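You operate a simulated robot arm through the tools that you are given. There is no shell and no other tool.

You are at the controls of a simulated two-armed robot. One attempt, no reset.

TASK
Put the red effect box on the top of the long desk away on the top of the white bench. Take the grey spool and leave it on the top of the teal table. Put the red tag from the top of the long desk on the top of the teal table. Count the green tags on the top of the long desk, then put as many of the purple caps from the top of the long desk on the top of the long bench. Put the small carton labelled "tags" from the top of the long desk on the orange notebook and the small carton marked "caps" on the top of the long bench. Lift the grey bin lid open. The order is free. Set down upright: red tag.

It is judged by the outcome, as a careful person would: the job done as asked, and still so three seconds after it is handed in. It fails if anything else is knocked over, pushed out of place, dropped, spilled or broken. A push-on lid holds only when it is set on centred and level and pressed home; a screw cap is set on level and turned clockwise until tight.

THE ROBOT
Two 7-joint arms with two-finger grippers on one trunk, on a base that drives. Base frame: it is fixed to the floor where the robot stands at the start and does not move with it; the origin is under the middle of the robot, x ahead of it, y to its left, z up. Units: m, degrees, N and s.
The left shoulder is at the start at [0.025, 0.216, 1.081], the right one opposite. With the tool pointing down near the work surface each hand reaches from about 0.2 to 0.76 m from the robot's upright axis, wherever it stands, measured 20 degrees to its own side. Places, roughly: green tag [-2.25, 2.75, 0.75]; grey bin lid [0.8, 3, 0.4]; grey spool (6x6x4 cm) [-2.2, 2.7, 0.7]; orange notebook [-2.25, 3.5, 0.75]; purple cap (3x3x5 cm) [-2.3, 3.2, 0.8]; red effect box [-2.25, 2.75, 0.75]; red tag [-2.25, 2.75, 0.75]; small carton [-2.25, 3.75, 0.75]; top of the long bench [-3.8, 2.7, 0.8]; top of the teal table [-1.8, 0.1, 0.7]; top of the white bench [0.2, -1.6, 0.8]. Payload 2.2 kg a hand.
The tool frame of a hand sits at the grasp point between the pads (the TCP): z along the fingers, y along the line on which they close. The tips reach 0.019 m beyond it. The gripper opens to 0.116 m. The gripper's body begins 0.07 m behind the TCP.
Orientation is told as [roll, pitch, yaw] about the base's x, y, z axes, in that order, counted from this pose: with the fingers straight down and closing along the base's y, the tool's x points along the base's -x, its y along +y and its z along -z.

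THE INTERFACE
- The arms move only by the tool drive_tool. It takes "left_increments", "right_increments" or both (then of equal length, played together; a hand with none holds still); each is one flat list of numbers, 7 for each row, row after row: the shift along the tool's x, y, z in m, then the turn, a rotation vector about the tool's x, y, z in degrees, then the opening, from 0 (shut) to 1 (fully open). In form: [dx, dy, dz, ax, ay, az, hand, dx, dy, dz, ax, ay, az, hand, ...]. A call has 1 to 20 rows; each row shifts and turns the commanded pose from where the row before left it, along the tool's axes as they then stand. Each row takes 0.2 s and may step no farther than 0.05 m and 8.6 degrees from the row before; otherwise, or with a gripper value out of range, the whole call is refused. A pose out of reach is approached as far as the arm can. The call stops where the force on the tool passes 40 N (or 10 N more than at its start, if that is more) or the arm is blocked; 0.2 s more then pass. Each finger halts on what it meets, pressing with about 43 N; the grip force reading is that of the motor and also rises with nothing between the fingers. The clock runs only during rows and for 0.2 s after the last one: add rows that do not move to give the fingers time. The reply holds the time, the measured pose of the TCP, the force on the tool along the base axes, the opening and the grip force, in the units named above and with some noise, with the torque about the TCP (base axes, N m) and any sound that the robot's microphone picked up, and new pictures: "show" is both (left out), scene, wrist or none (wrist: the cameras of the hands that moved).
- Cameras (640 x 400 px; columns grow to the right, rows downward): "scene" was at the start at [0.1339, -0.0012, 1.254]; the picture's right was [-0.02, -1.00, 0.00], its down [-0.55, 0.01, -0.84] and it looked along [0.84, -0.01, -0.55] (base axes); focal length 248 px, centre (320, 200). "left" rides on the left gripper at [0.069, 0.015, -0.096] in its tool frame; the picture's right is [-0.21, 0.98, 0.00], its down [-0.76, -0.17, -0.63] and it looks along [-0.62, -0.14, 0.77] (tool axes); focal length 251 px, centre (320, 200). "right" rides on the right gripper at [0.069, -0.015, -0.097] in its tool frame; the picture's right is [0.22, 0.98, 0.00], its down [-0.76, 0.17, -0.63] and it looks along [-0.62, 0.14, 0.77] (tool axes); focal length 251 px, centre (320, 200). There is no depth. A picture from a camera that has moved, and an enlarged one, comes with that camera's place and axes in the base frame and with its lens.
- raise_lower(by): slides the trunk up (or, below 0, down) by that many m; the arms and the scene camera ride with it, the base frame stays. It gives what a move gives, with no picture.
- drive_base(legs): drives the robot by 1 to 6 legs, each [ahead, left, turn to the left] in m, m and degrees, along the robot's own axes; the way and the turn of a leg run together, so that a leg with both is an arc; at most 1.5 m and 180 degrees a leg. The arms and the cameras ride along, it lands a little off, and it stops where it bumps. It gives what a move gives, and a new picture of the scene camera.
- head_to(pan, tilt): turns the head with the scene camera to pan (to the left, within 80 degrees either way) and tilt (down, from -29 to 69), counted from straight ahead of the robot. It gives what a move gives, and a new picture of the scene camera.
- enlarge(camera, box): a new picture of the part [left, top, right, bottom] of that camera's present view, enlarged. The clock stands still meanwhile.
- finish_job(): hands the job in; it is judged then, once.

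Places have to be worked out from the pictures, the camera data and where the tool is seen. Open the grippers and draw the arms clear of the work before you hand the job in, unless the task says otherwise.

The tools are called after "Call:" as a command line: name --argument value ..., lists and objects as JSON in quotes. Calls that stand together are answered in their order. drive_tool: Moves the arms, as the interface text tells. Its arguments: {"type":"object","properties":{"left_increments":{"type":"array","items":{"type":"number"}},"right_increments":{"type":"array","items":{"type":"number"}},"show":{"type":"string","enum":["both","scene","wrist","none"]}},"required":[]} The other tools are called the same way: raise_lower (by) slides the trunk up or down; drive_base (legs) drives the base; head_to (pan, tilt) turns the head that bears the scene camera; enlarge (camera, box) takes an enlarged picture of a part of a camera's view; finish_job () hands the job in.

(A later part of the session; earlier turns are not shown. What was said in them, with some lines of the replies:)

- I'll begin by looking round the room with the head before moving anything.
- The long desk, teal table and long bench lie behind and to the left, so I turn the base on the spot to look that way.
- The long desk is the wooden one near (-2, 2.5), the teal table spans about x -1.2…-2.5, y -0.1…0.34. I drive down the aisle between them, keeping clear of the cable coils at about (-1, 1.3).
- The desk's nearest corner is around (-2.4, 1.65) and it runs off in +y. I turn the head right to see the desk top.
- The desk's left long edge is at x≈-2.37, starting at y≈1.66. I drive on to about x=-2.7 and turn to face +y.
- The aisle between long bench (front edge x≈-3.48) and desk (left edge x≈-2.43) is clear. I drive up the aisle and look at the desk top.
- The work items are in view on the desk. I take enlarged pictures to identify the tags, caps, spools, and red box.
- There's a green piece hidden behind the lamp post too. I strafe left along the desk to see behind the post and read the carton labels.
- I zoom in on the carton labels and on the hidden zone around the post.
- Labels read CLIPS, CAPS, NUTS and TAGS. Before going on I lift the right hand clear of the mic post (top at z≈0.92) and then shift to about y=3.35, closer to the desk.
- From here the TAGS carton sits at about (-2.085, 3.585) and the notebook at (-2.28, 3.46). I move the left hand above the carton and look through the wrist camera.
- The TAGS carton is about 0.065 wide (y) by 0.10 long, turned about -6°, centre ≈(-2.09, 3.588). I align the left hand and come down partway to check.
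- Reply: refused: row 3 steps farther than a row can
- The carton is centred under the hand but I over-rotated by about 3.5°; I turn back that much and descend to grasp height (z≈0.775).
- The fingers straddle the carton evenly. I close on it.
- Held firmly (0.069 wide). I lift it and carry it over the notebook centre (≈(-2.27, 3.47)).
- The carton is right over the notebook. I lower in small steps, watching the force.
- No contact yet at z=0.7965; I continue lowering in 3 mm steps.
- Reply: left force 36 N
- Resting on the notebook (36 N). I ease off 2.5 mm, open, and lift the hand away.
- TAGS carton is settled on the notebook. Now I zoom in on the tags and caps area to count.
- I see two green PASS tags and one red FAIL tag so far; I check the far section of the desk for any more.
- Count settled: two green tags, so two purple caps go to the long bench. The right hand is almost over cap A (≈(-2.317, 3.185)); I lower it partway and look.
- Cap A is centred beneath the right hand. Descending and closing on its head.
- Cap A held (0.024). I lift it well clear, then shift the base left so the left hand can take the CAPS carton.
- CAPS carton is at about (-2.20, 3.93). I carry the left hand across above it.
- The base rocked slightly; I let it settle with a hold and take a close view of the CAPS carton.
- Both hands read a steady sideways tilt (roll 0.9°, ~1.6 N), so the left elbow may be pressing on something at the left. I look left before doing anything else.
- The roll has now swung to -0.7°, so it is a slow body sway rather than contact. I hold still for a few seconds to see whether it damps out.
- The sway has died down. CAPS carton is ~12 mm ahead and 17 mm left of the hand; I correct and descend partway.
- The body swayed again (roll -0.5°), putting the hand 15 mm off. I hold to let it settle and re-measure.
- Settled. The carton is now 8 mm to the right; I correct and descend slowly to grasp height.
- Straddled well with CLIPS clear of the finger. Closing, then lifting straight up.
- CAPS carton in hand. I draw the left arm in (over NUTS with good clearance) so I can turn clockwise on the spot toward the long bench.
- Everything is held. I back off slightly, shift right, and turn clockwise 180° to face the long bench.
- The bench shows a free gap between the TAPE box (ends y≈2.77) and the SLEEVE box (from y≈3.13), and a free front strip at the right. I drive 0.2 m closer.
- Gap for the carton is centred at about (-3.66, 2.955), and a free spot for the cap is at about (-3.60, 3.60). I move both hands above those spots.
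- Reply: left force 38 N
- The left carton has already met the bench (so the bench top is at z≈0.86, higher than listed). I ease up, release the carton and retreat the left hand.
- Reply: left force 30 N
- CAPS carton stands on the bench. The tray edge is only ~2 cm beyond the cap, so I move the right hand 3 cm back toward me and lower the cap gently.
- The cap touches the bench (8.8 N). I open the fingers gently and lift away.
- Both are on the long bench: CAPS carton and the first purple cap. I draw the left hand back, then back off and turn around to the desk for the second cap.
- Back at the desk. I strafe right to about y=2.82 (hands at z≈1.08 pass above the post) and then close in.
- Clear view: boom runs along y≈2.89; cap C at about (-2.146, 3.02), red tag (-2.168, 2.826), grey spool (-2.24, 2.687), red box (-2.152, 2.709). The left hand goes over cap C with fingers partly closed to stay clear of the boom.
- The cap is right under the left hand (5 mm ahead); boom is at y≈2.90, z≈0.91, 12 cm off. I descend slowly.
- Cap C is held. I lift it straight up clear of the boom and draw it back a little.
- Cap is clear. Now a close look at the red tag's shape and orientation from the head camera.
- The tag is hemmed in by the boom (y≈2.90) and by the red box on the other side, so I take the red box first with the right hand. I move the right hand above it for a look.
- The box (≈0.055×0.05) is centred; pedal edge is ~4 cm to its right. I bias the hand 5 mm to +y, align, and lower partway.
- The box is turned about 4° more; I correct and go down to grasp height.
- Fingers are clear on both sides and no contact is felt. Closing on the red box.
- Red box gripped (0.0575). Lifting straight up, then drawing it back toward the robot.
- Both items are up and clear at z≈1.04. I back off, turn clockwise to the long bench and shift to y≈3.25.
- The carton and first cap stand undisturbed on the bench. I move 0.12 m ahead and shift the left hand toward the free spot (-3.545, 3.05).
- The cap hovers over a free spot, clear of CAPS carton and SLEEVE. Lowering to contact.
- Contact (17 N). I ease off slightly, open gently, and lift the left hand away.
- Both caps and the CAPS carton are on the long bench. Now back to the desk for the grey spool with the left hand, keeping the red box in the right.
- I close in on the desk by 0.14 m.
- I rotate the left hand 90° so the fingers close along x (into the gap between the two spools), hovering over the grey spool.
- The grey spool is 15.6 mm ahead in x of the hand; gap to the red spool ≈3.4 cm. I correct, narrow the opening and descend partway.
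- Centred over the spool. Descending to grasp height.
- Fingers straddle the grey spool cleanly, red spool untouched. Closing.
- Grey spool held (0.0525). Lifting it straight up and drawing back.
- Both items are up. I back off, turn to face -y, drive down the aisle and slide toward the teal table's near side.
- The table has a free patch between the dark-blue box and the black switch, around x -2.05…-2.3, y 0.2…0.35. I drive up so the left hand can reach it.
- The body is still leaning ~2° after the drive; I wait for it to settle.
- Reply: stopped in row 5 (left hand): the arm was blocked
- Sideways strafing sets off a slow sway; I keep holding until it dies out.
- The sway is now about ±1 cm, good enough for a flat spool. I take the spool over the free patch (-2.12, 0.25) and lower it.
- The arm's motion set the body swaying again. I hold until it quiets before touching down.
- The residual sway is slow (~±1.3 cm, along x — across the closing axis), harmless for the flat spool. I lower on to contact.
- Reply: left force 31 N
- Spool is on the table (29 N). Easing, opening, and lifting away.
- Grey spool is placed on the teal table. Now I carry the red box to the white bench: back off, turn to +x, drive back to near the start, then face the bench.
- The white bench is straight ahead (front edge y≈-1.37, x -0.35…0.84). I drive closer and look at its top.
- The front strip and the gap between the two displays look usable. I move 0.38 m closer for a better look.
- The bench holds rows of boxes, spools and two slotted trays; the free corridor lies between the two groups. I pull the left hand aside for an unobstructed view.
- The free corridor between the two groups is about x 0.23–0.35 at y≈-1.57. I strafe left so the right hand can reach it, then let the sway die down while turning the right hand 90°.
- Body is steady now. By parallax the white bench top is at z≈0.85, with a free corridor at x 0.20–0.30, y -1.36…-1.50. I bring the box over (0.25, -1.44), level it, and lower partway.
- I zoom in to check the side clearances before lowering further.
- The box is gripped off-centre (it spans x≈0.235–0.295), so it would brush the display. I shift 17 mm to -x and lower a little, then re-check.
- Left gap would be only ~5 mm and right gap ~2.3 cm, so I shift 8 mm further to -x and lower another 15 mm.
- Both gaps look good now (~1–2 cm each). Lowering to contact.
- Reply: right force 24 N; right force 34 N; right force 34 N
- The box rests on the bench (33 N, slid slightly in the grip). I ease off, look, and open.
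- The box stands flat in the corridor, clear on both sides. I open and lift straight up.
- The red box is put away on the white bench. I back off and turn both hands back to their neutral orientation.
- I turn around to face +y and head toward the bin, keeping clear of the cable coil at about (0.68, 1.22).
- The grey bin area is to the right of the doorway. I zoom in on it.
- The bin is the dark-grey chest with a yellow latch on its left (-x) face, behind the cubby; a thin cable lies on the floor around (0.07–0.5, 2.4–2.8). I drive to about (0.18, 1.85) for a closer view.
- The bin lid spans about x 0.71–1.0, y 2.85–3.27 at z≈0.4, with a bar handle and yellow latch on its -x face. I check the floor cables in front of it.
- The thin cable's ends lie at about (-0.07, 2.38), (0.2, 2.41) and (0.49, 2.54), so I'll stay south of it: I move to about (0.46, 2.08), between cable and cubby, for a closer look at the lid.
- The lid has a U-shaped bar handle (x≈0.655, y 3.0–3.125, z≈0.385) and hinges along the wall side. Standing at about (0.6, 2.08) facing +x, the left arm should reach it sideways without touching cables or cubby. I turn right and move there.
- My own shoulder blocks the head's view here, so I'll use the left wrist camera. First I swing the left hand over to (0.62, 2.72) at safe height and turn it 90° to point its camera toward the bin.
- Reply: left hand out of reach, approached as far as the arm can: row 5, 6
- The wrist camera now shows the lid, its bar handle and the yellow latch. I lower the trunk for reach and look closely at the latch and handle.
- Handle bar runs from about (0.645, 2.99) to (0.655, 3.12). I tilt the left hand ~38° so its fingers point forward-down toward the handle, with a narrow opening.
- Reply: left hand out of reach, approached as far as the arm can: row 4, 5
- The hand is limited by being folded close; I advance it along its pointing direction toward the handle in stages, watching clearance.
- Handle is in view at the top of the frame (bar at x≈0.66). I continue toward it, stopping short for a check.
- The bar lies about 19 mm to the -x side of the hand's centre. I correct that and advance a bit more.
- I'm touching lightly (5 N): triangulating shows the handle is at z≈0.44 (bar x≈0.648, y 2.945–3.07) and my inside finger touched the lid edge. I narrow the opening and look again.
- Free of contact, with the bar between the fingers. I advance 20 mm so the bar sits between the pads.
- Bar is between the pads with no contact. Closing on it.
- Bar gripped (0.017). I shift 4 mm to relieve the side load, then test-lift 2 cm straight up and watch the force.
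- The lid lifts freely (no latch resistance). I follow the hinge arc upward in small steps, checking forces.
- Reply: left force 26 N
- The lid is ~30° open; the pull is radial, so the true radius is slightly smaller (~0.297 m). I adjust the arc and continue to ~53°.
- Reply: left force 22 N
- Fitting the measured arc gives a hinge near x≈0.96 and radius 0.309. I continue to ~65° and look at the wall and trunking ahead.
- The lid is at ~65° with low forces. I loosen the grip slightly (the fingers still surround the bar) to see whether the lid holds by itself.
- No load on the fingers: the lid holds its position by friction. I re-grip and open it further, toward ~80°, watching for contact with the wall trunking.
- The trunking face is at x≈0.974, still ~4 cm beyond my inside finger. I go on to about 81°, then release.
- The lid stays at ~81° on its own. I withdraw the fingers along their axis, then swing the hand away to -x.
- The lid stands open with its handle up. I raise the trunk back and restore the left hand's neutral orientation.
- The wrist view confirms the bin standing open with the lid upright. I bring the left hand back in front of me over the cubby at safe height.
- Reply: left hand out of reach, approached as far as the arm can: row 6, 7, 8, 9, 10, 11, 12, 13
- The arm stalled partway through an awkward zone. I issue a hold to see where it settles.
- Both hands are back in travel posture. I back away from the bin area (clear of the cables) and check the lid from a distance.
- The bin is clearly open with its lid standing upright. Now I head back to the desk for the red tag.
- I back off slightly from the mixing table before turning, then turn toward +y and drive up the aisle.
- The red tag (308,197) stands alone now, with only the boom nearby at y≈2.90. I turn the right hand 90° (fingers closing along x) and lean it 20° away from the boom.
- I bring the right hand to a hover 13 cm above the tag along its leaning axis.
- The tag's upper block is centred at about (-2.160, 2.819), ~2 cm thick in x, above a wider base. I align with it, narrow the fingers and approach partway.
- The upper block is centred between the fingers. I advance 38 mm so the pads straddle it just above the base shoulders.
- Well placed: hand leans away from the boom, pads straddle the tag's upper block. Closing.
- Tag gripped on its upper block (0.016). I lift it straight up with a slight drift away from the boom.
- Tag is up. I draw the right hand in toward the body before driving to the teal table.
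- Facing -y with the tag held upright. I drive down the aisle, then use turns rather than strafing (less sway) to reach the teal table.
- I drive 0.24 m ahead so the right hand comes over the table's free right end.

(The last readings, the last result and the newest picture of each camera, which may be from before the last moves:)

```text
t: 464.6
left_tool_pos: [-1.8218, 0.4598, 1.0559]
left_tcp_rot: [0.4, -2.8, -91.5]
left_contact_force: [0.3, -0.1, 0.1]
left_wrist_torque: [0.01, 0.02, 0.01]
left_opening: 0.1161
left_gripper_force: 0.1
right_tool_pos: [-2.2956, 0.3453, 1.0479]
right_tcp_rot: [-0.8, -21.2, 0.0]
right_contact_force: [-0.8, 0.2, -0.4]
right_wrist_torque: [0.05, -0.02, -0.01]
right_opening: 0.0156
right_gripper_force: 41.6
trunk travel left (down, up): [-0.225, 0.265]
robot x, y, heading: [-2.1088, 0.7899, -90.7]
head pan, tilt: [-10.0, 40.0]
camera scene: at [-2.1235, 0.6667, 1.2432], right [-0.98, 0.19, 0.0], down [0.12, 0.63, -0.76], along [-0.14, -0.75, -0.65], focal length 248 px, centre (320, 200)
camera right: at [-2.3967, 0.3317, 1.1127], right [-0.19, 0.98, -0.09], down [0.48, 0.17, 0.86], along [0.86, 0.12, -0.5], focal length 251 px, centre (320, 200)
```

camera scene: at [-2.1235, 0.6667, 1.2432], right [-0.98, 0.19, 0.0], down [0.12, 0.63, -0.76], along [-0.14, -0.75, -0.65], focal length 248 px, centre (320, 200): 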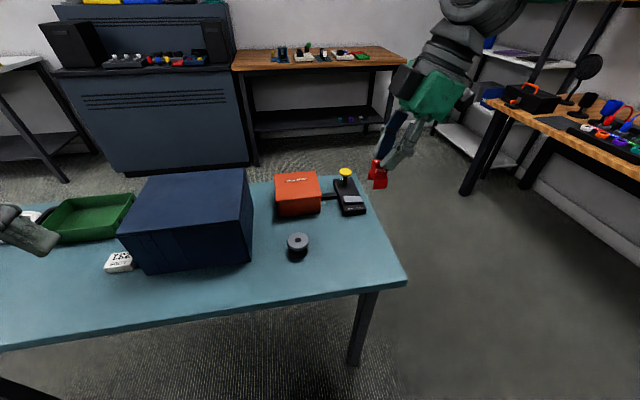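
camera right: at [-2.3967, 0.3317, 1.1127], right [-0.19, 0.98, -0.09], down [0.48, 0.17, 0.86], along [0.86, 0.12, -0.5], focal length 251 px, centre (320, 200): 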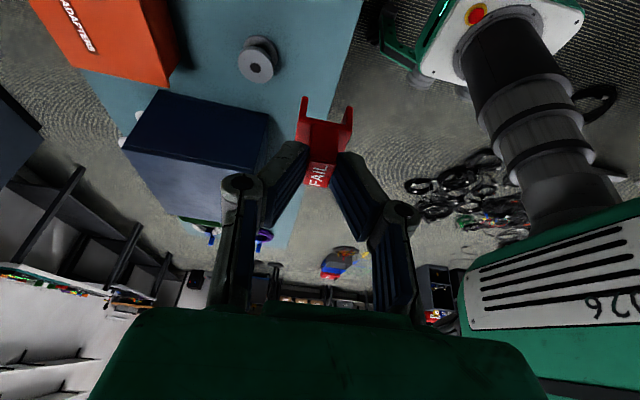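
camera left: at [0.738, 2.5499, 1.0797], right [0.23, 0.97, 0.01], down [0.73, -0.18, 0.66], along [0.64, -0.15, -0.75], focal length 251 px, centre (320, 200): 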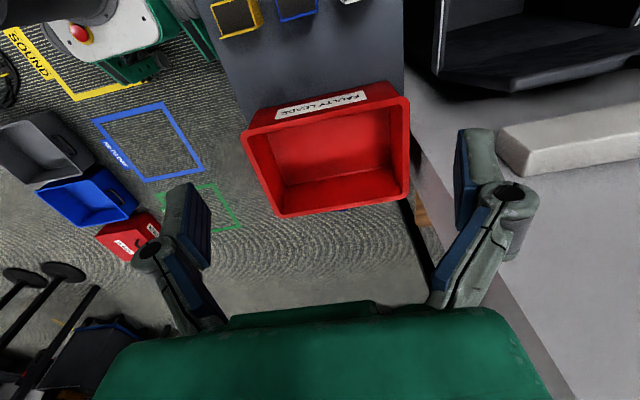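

Steady, and the tag hangs upright. Spool is at about (-2.143, 0.26); I lower the tag toward the free spot (-2.28, 0.27).

Call:
drive_tool --right_increments '[0.005, -0.006, 0.017, 0, 0, 0, 0, 0.0103, -0.012, 0.0337, 0, 0, 0, 0, 0.0103, -0.012, 0.0337, 0, 0, 0, 0, 0.0103, -0.012, 0.0337, 0, 0, 0, 0, 0.0103, -0.012, 0.0337, 0, 0, 0, 0, 0.0103, -0.012, 0.0337, 0, 0, 0, 0, 0.0053, -0.006, 0.0167, 0, 0, 0, 0, 0, 0, 0, 0, 0, 0, 0, 0, 0, 0, 0, 0, 0, 0]' --show "both"

Call:
enlarge --camera "scene" --box '[270, 160, 430, 260]'

```text
t: 466.6
left_tool_pos: [-1.8222, 0.4596, 1.0567]
left_tcp_rot: [0.2, -2.7, -91.5]
left_contact_force: [-1.1, -0.4, 0.0]
left_wrist_torque: [0.0, -0.02, 0.02]
left_opening: 0.1163
left_gripper_force: 0.0
right_tool_pos: [-2.2823, 0.2702, 0.8375]
right_tcp_rot: [-0.8, -21.1, 0.0]
right_contact_force: [0.0, 0.5, 0.1]
right_wrist_torque: [0.02, -0.03, 0.01]
right_opening: 0.0156
right_gripper_force: 41.9
trunk travel left (down, up): [-0.225, 0.265]
robot x, y, heading: [-2.1092, 0.7945, -90.8]
head pan, tilt: [-10.0, 40.0]
camera scene: at [-2.1233, 0.6657, 1.2431], right [-0.98, 0.19, 0.0], down [0.12, 0.63, -0.76], along [-0.14, -0.75, -0.65], focal length 248 px, centre (320, 200)
camera right: at [-2.3821, 0.257, 0.902], right [-0.19, 0.98, -0.09], down [0.48, 0.17, 0.86], along [0.86, 0.12, -0.5], focal length 251 px, centre (320, 200)
```

scene: 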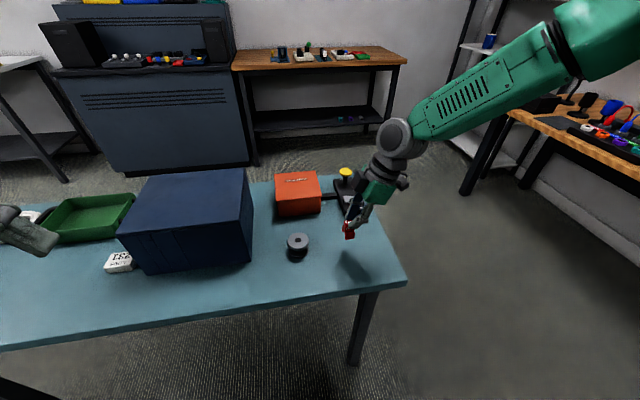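
right: 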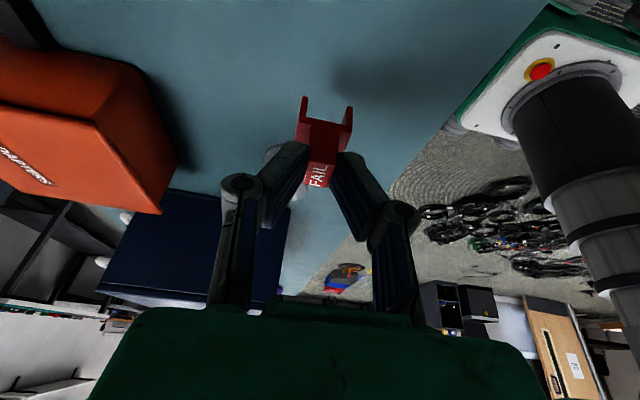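

```text
4.00 times, centred on (350, 210) of scene
camera zoom: at [-2.1233, 0.6657, 1.2431], right [-0.98, 0.19, 0.0], down [0.12, 0.63, -0.76], along [-0.14, -0.75, -0.65], focal length 991 px, centre (200, 160)
```

zoom: 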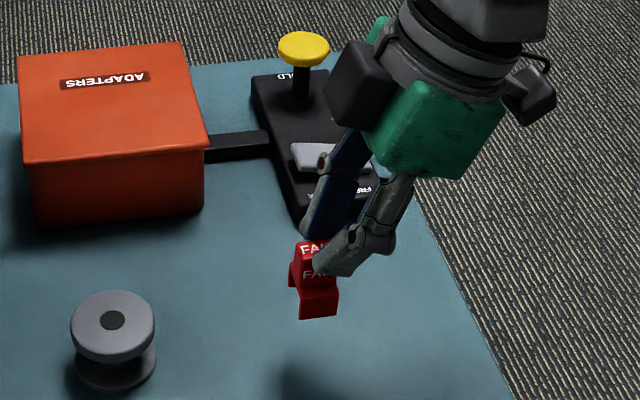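

Tag upright and clear of neighbours. Lowering vertically to just above the table, then in small steps to contact.

Call:
drive_tool --right_increments '[0.0072, 0, 0.0186, 0, 0, 0, 0, 0.0072, 0, 0.0186, 0, 0, 0, 0, 0.0054, 0, 0.014, 0, 0, 0, 0, 0, 0, 0, 0, 0, 0, 0]' --show "none"

Call:
drive_tool --right_increments '[0.0011, 0, 0.0028, 0, 0, 0, 0, 0, 0, 0, 0, 0, 0, 0]' --show "none"

Call:
drive_tool --right_increments '[0.0009, 0, 0.0023, 0, 0, 0, 0, 0, 0, 0, 0, 0, 0, 0]' --show "none"

```text
t: 467.6
left_tool_pos: [-1.8225, 0.4589, 1.0565]
left_tcp_rot: [0.3, -2.8, -91.5]
left_contact_force: [0.6, 0.0, -0.1]
left_wrist_torque: [0.01, -0.01, -0.08]
left_opening: 0.116
left_gripper_force: 0.1
right_tool_pos: [-2.2812, 0.2695, 0.7814]
right_tcp_rot: [-0.9, -21.2, -0.1]
right_contact_force: [0.3, 0.2, -0.4]
right_wrist_torque: [-0.01, 0.01, 0.01]
right_opening: 0.0156
right_gripper_force: 41.6
trunk travel left (down, up): [-0.225, 0.265]
robot x, y, heading: [-2.1116, 0.7923, -90.5]
head pan, tilt: [-10.0, 40.0]
```

```text
t: 468.2
left_tool_pos: [-1.8218, 0.459, 1.0553]
left_tcp_rot: [0.3, -2.8, -91.5]
left_contact_force: [0.2, -0.1, 0.2]
left_wrist_torque: [-0.01, 0.02, 0.0]
left_opening: 0.1162
left_gripper_force: 0.0
right_tool_pos: [-2.2822, 0.2694, 0.7801]
right_tcp_rot: [-0.8, -21.2, 0.1]
right_contact_force: [-1.5, 0.4, 3.3]
right_wrist_torque: [0.05, 0.07, 0.0]
right_opening: 0.0158
right_gripper_force: 41.6
trunk travel left (down, up): [-0.225, 0.265]
robot x, y, heading: [-2.1063, 0.7917, -90.6]
head pan, tilt: [-10.0, 40.0]
```

```text
t: 468.8
left_tool_pos: [-1.8211, 0.4614, 1.0562]
left_tcp_rot: [0.2, -2.9, -91.5]
left_contact_force: [-0.5, 0.6, 0.0]
left_wrist_torque: [0.0, 0.0, -0.01]
left_opening: 0.116
left_gripper_force: 0.1
right_tool_pos: [-2.2804, 0.2696, 0.778]
right_tcp_rot: [-1.0, -21.2, 0.0]
right_contact_force: [-3.6, -0.3, 22.2]
right_wrist_torque: [0.03, 0.1, 0.0]
right_opening: 0.0156
right_gripper_force: 41.9
trunk travel left (down, up): [-0.225, 0.265]
robot x, y, heading: [-2.1109, 0.7955, -90.5]
head pan, tilt: [-10.0, 40.0]
```

Contact at z≈0.778 (22 N). I check visually that the tag sits flat before releasing.

Call:
enlarge --camera "scene" --box '[310, 190, 390, 250]'

Call:
enlarge --camera "right" --box '[220, 70, 420, 220]'

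```text
6.67 times, centred on (350, 220) of scene
camera zoom: at [-2.1231, 0.6687, 1.2437], right [-0.98, 0.19, 0.0], down [0.12, 0.63, -0.77], along [-0.14, -0.75, -0.64], focal length 1652 px, centre (120, 67)
```

zoom: 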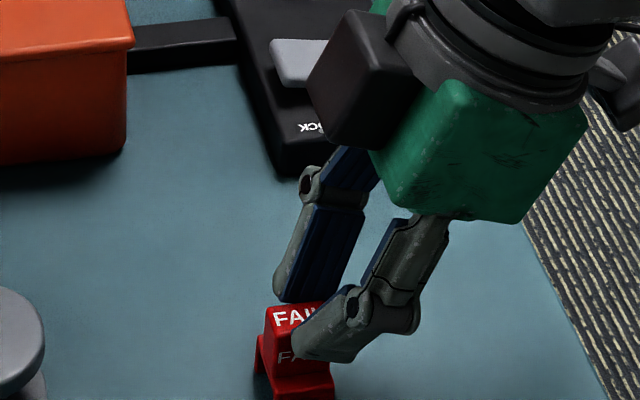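

```text
2.67 times, centred on (320, 145) of right
camera zoom: at [-2.3816, 0.2559, 0.845], right [-0.19, 0.98, -0.1], down [0.48, 0.18, 0.86], along [0.86, 0.12, -0.5], focal length 670 px, centre (320, 347)
```

zoom: 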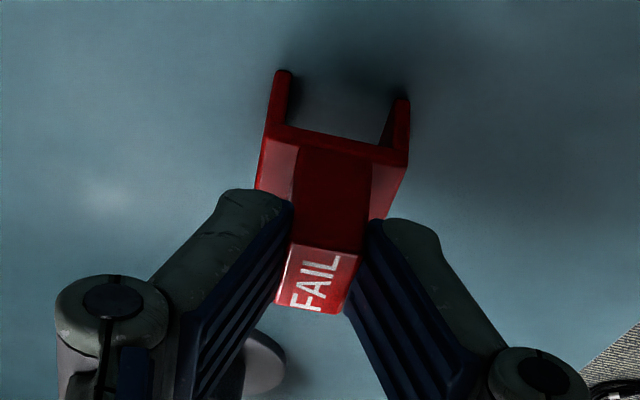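

Call:
enlarge --camera "scene" --box '[315, 215, 395, 265]'

```text
8.00 times, centred on (355, 240) of scene
camera zoom: at [-2.1231, 0.6687, 1.2437], right [-0.98, 0.19, 0.0], down [0.12, 0.63, -0.77], along [-0.14, -0.75, -0.64], focal length 1982 px, centre (40, -120)
```

zoom: 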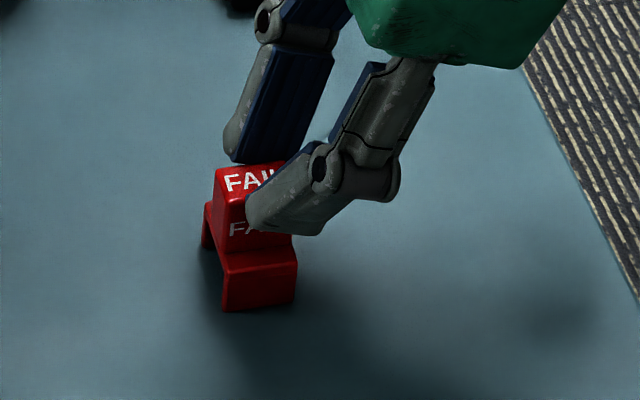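

The tag stands level on its two legs. I ease off slightly and open the fingers gently.

Call:
drive_tool --right_increments '[-0.0004, 0, -0.001, 0, 0, 0, 0, 0, 0, 0, 0, 0, 0, 0.2, 0, 0, 0, 0, 0, 0, 0.3, 0, 0, 0, 0, 0, 0, 0.4, 0, 0, 0, 0, 0, 0, 0.4]' --show "wrist"

Call:
enlarge --camera "scene" --box '[315, 215, 395, 265]'

```text
t: 470.0
left_tool_pos: [-1.8215, 0.4596, 1.0549]
left_tcp_rot: [0.3, -2.8, -91.4]
left_contact_force: [0.1, 0.0, -0.2]
left_wrist_torque: [-0.02, 0.02, -0.01]
left_opening: 0.1158
left_gripper_force: 0.1
right_tool_pos: [-2.2822, 0.269, 0.7776]
right_tcp_rot: [-0.8, -21.2, -0.1]
right_contact_force: [0.1, -0.5, 0.8]
right_wrist_torque: [0.02, 0.0, 0.02]
right_opening: 0.0463
right_gripper_force: 0.0
trunk travel left (down, up): [-0.225, 0.265]
robot x, y, heading: [-2.1088, 0.7925, -90.8]
head pan, tilt: [-10.0, 40.0]
camera right: at [-2.3819, 0.2563, 0.8435], right [-0.19, 0.98, -0.09], down [0.48, 0.17, 0.86], along [0.86, 0.12, -0.5], focal length 251 px, centre (320, 200)
```

right: 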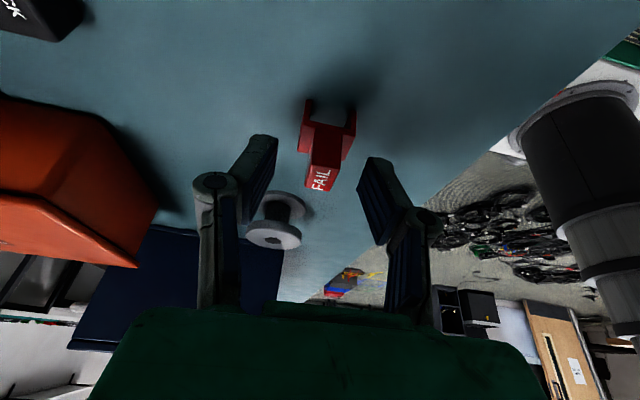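

```text
8.00 times, centred on (355, 240) of scene
camera zoom: at [-2.1233, 0.6659, 1.2431], right [-0.98, 0.19, 0.0], down [0.12, 0.63, -0.76], along [-0.14, -0.75, -0.65], focal length 1982 px, centre (40, -120)
```

zoom: 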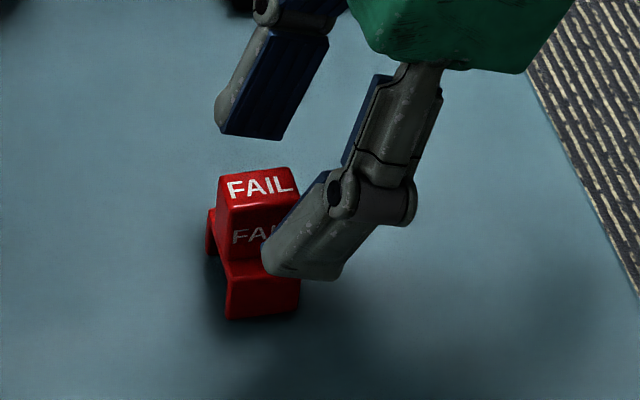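

The tag stands upright on its own. I withdraw along the fingers' axis.

Call:
drive_tool --right_increments '[0, 0, -0.01, 0, 0, 0, 0.4, 0, 0, -0.015, 0, 0, 0, 0.4, 0, 0, -0.025, 0, 0, 0, 0.4, 0, 0, -0.035, 0, 0, 0, 0.5, 0, 0, -0.04, 0, 0, 0, 0.6, 0, 0, -0.04, 0, 0, 0, 0.8, 0, 0, -0.04, 0, 0, 0, 1, 0, 0.03, -0.04, 0, 0, 0, 1, 0, 0.04, -0.02, 0, 0, 0, 1, 0, 0.04, 0, 0, 0, 0, 1, 0, 0, 0, 0, 0, 0, 1]' --show "both"

Call:
enlarge --camera "scene" --box '[260, 160, 420, 260]'

```text
t: 472.4
left_tool_pos: [-1.8223, 0.4584, 1.0555]
left_tcp_rot: [0.2, -2.7, -91.5]
left_contact_force: [-0.3, 0.3, 0.1]
left_wrist_torque: [0.01, -0.02, 0.0]
left_opening: 0.1161
left_gripper_force: 0.0
right_tool_pos: [-2.3783, 0.3823, 1.0218]
right_tcp_rot: [-0.7, -21.2, -0.1]
right_contact_force: [0.6, 0.5, 0.1]
right_wrist_torque: [0.02, -0.02, 0.01]
right_opening: 0.1159
right_gripper_force: 0.1
trunk travel left (down, up): [-0.225, 0.265]
robot x, y, heading: [-2.1084, 0.7938, -90.7]
head pan, tilt: [-10.0, 40.0]
camera scene: at [-2.1242, 0.6662, 1.243], right [-0.98, 0.19, 0.0], down [0.12, 0.63, -0.76], along [-0.14, -0.75, -0.65], focal length 248 px, centre (320, 200)
camera right: at [-2.4783, 0.3697, 1.0883], right [-0.19, 0.98, -0.09], down [0.48, 0.17, 0.86], along [0.86, 0.12, -0.5], focal length 251 px, centre (320, 200)
```

scene: 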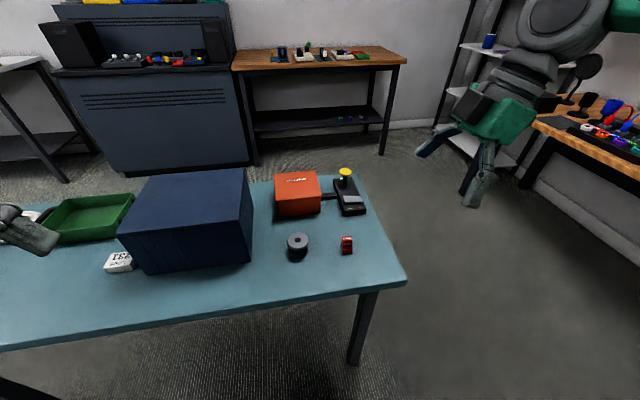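
right: 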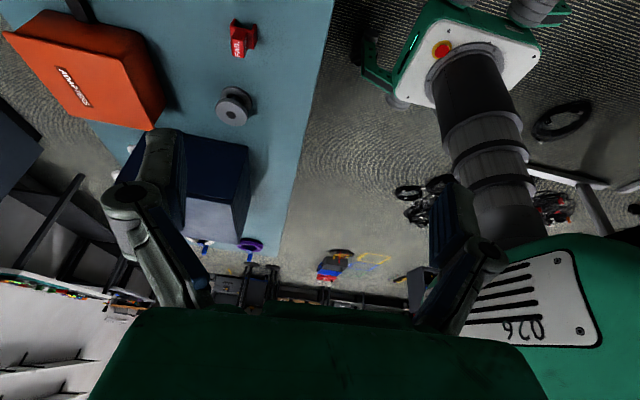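

```text
4.00 times, centred on (340, 210) of scene
camera zoom: at [-2.1242, 0.6662, 1.243], right [-0.98, 0.19, 0.0], down [0.12, 0.63, -0.76], along [-0.14, -0.75, -0.65], focal length 991 px, centre (240, 160)
```

zoom: 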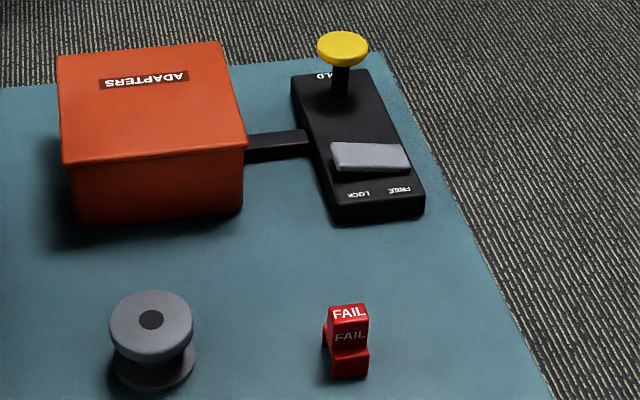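

Spool and tag are both on the teal table, tag upright. Before handing in, I back off and look around to verify the other placements, starting with the bin lid.

Call:
drive_base --legs '[[-0.25, 0, 0], [0, 0, 120]]'

Call:
head_to --pan 5 --tilt 12

```text
t: 479.2
left_tool_pos: [-1.9598, 1.4582, 1.0557]
left_tcp_rot: [0.3, -2.7, 28.1]
left_contact_force: [0.1, -0.6, 0.7]
left_wrist_torque: [0.04, -0.01, -0.01]
left_opening: 0.1159
left_gripper_force: 0.1
right_tool_pos: [-1.6198, 1.013, 1.0242]
right_tcp_rot: [-0.9, -21.1, 119.7]
right_contact_force: [-0.5, -0.7, 0.7]
right_wrist_torque: [0.03, 0.01, 0.0]
right_opening: 0.1161
right_gripper_force: 0.1
trunk travel left (down, up): [-0.225, 0.265]
robot x, y, heading: [-2.1031, 1.0466, 28.9]
head pan, tilt: [-10.0, 40.0]
camera scene: at [-1.9885, 1.0914, 1.2432], right [0.32, -0.95, 0.0], down [-0.61, -0.21, -0.76], along [0.72, 0.25, -0.65], focal length 248 px, centre (320, 200)
```

scene: 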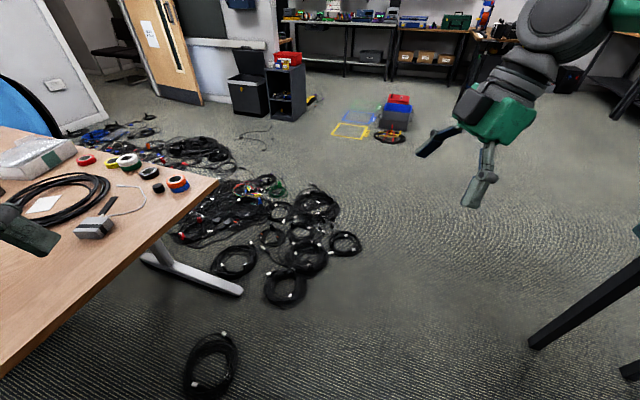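

```text
t: 480.1
left_tool_pos: [-1.9619, 1.456, 1.0561]
left_tcp_rot: [0.3, -2.8, 28.1]
left_contact_force: [-0.1, 0.0, -0.8]
left_wrist_torque: [-0.01, -0.01, 0.03]
left_opening: 0.116
left_gripper_force: 0.0
right_tool_pos: [-1.6199, 1.0114, 1.0247]
right_tcp_rot: [-0.9, -21.3, 119.6]
right_contact_force: [0.8, 0.6, -0.3]
right_wrist_torque: [0.0, 0.03, 0.02]
right_opening: 0.1162
right_gripper_force: 0.0
trunk travel left (down, up): [-0.225, 0.265]
robot x, y, heading: [-2.104, 1.043, 28.5]
head pan, tilt: [5.0, 12.0]
camera scene: at [-1.9914, 1.116, 1.2875], right [0.56, -0.83, 0.0], down [-0.18, -0.12, -0.98], along [0.81, 0.55, -0.21], focal length 248 px, centre (320, 200)
```

scene: 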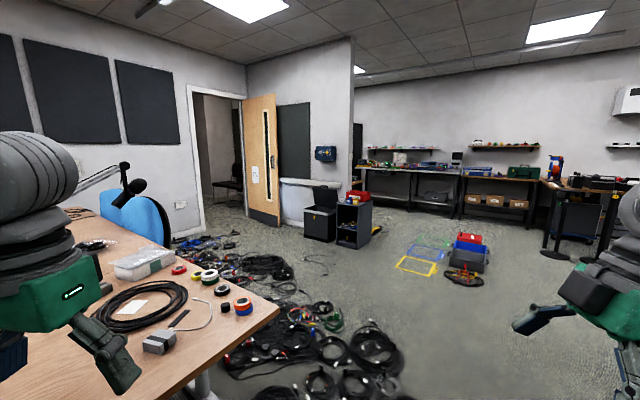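

Call:
enlarge --camera "scene" --box '[280, 170, 400, 250]'

Call:
drive_base --legs '[[0, 0, 75]]'

Call:
head_to --pan 25 --tilt 12

```text
5.00 times, centred on (340, 210) of scene
camera zoom: at [-1.9914, 1.116, 1.2875], right [0.56, -0.83, 0.0], down [-0.18, -0.12, -0.98], along [0.81, 0.55, -0.21], focal length 1239 px, centre (220, 150)
```

zoom: 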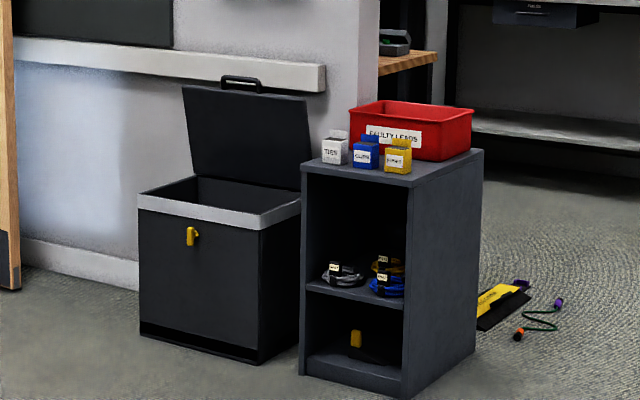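

```text
t: 483.8
left_tool_pos: [-2.4698, 1.287, 1.0569]
left_tcp_rot: [0.3, -3.0, 103.7]
left_contact_force: [0.0, 0.4, -0.4]
left_wrist_torque: [0.02, -0.02, 0.01]
left_opening: 0.1159
left_gripper_force: 0.0
right_tool_pos: [-1.9541, 1.5063, 1.0238]
right_tcp_rot: [-0.8, -21.2, -164.8]
right_contact_force: [-0.6, -0.4, -0.4]
right_wrist_torque: [-0.03, 0.0, 0.02]
right_opening: 0.1161
right_gripper_force: 0.0
trunk travel left (down, up): [-0.225, 0.265]
robot x, y, heading: [-2.1088, 1.0425, 104.6]
head pan, tilt: [5.0, 12.0]
camera scene: at [-2.1476, 1.1716, 1.2876], right [0.94, 0.33, 0.0], down [0.07, -0.2, -0.98], along [-0.33, 0.92, -0.21], focal length 248 px, centre (320, 200)
```

scene: 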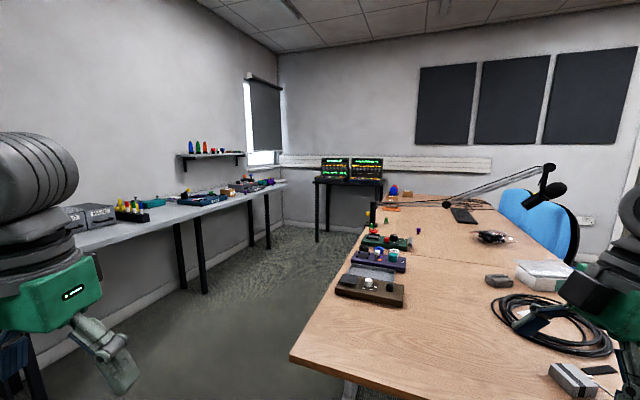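

```text
t: 484.6
left_tool_pos: [-2.4699, 1.2839, 1.0561]
left_tcp_rot: [0.3, -3.0, 103.7]
left_contact_force: [0.3, 0.0, 0.3]
left_wrist_torque: [-0.02, -0.04, 0.0]
left_opening: 0.1162
left_gripper_force: 0.1
right_tool_pos: [-1.9543, 1.5048, 1.0244]
right_tcp_rot: [-1.0, -21.2, -164.6]
right_contact_force: [0.5, 0.2, 0.2]
right_wrist_torque: [0.02, -0.03, -0.02]
right_opening: 0.1159
right_gripper_force: 0.1
trunk travel left (down, up): [-0.225, 0.265]
robot x, y, heading: [-2.1099, 1.0446, 104.3]
head pan, tilt: [25.0, 12.0]
camera scene: at [-2.1758, 1.1556, 1.2876], right [0.77, 0.64, 0.0], down [0.13, -0.16, -0.98], along [-0.62, 0.75, -0.21], focal length 248 px, centre (320, 200)
```

scene: 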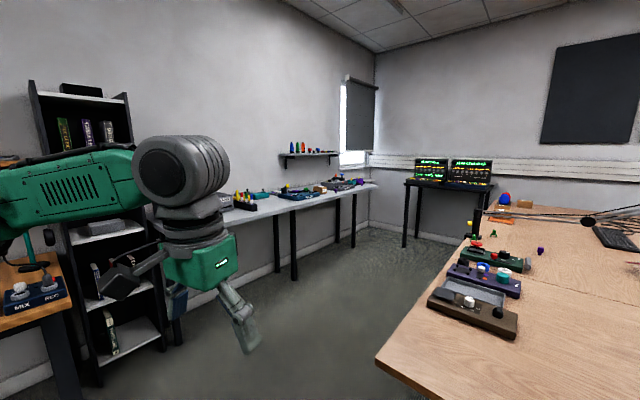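

The lid is still open. I zoom on the long bench and the desk once more.

Call:
enlarge --camera "scene" --box '[280, 165, 380, 210]'

Call:
enlarge --camera "scene" --box '[440, 180, 600, 280]'

```text
6.40 times, centred on (330, 188) of scene
camera zoom: at [-2.1758, 1.1556, 1.2876], right [0.77, 0.64, 0.0], down [0.13, -0.16, -0.98], along [-0.62, 0.75, -0.21], focal length 1586 px, centre (256, 280)
```

zoom: 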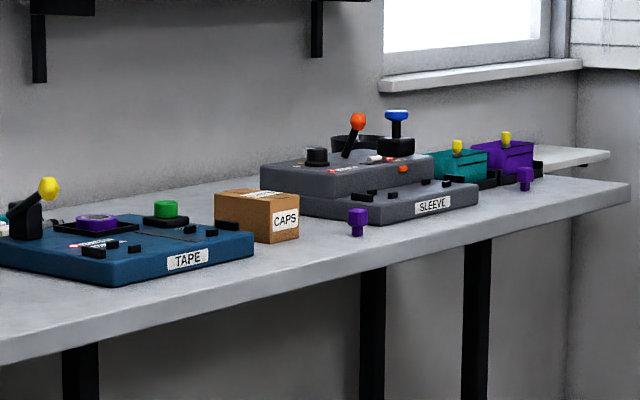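

```text
4.00 times, centred on (520, 230) of scene
camera zoom: at [-2.1758, 1.1556, 1.2876], right [0.77, 0.64, 0.0], down [0.13, -0.16, -0.98], along [-0.62, 0.75, -0.21], focal length 991 px, centre (-480, 80)
```

zoom: 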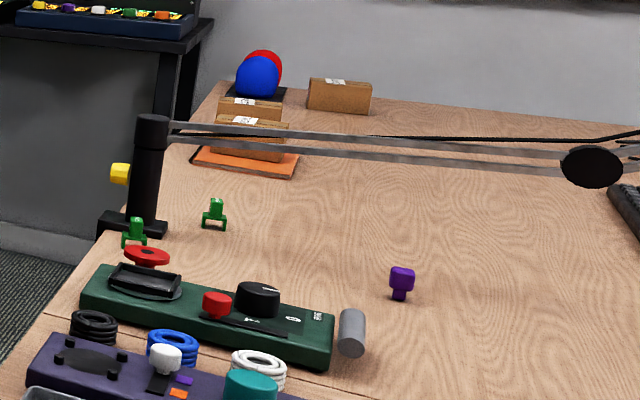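

Everything checks out: two caps and the CAPS carton on the long bench, TAGS carton on the notebook, spool and upright red tag on the teal table, red box on the white bench, bin lid open, grippers open and arms clear. Handing in.

Call:
finish_job

```text
The job is handed in.
```

I finished the whole job and handed it in. I checked most of the placements with the cameras just before handing in. The last look at the red effect box was when I left the white bench.

- **Red effect box:** it is on the white bench, in the clear gap between the two trays.
- **Grey spool and red tag:** both are on the teal table, with the tag standing upright.
- **Purple caps:** I counted two green tags on the long desk, so I moved two caps to the long bench. The third cap stays on the desk.
- **Cartons:** the "tags" carton is on the orange notebook. The "caps" carton is on the long bench.
- **Grey bin lid:** it stands open at roughly 80°. It holds there by friction and does not rest against anything, and it was still open about two minutes after I let go.

When I was gripping the lid handle, one finger touched the lid's edge lightly (about 5 N). I saw nothing else knocked over or shifted. Both grippers are open and the arms are clear of the work.
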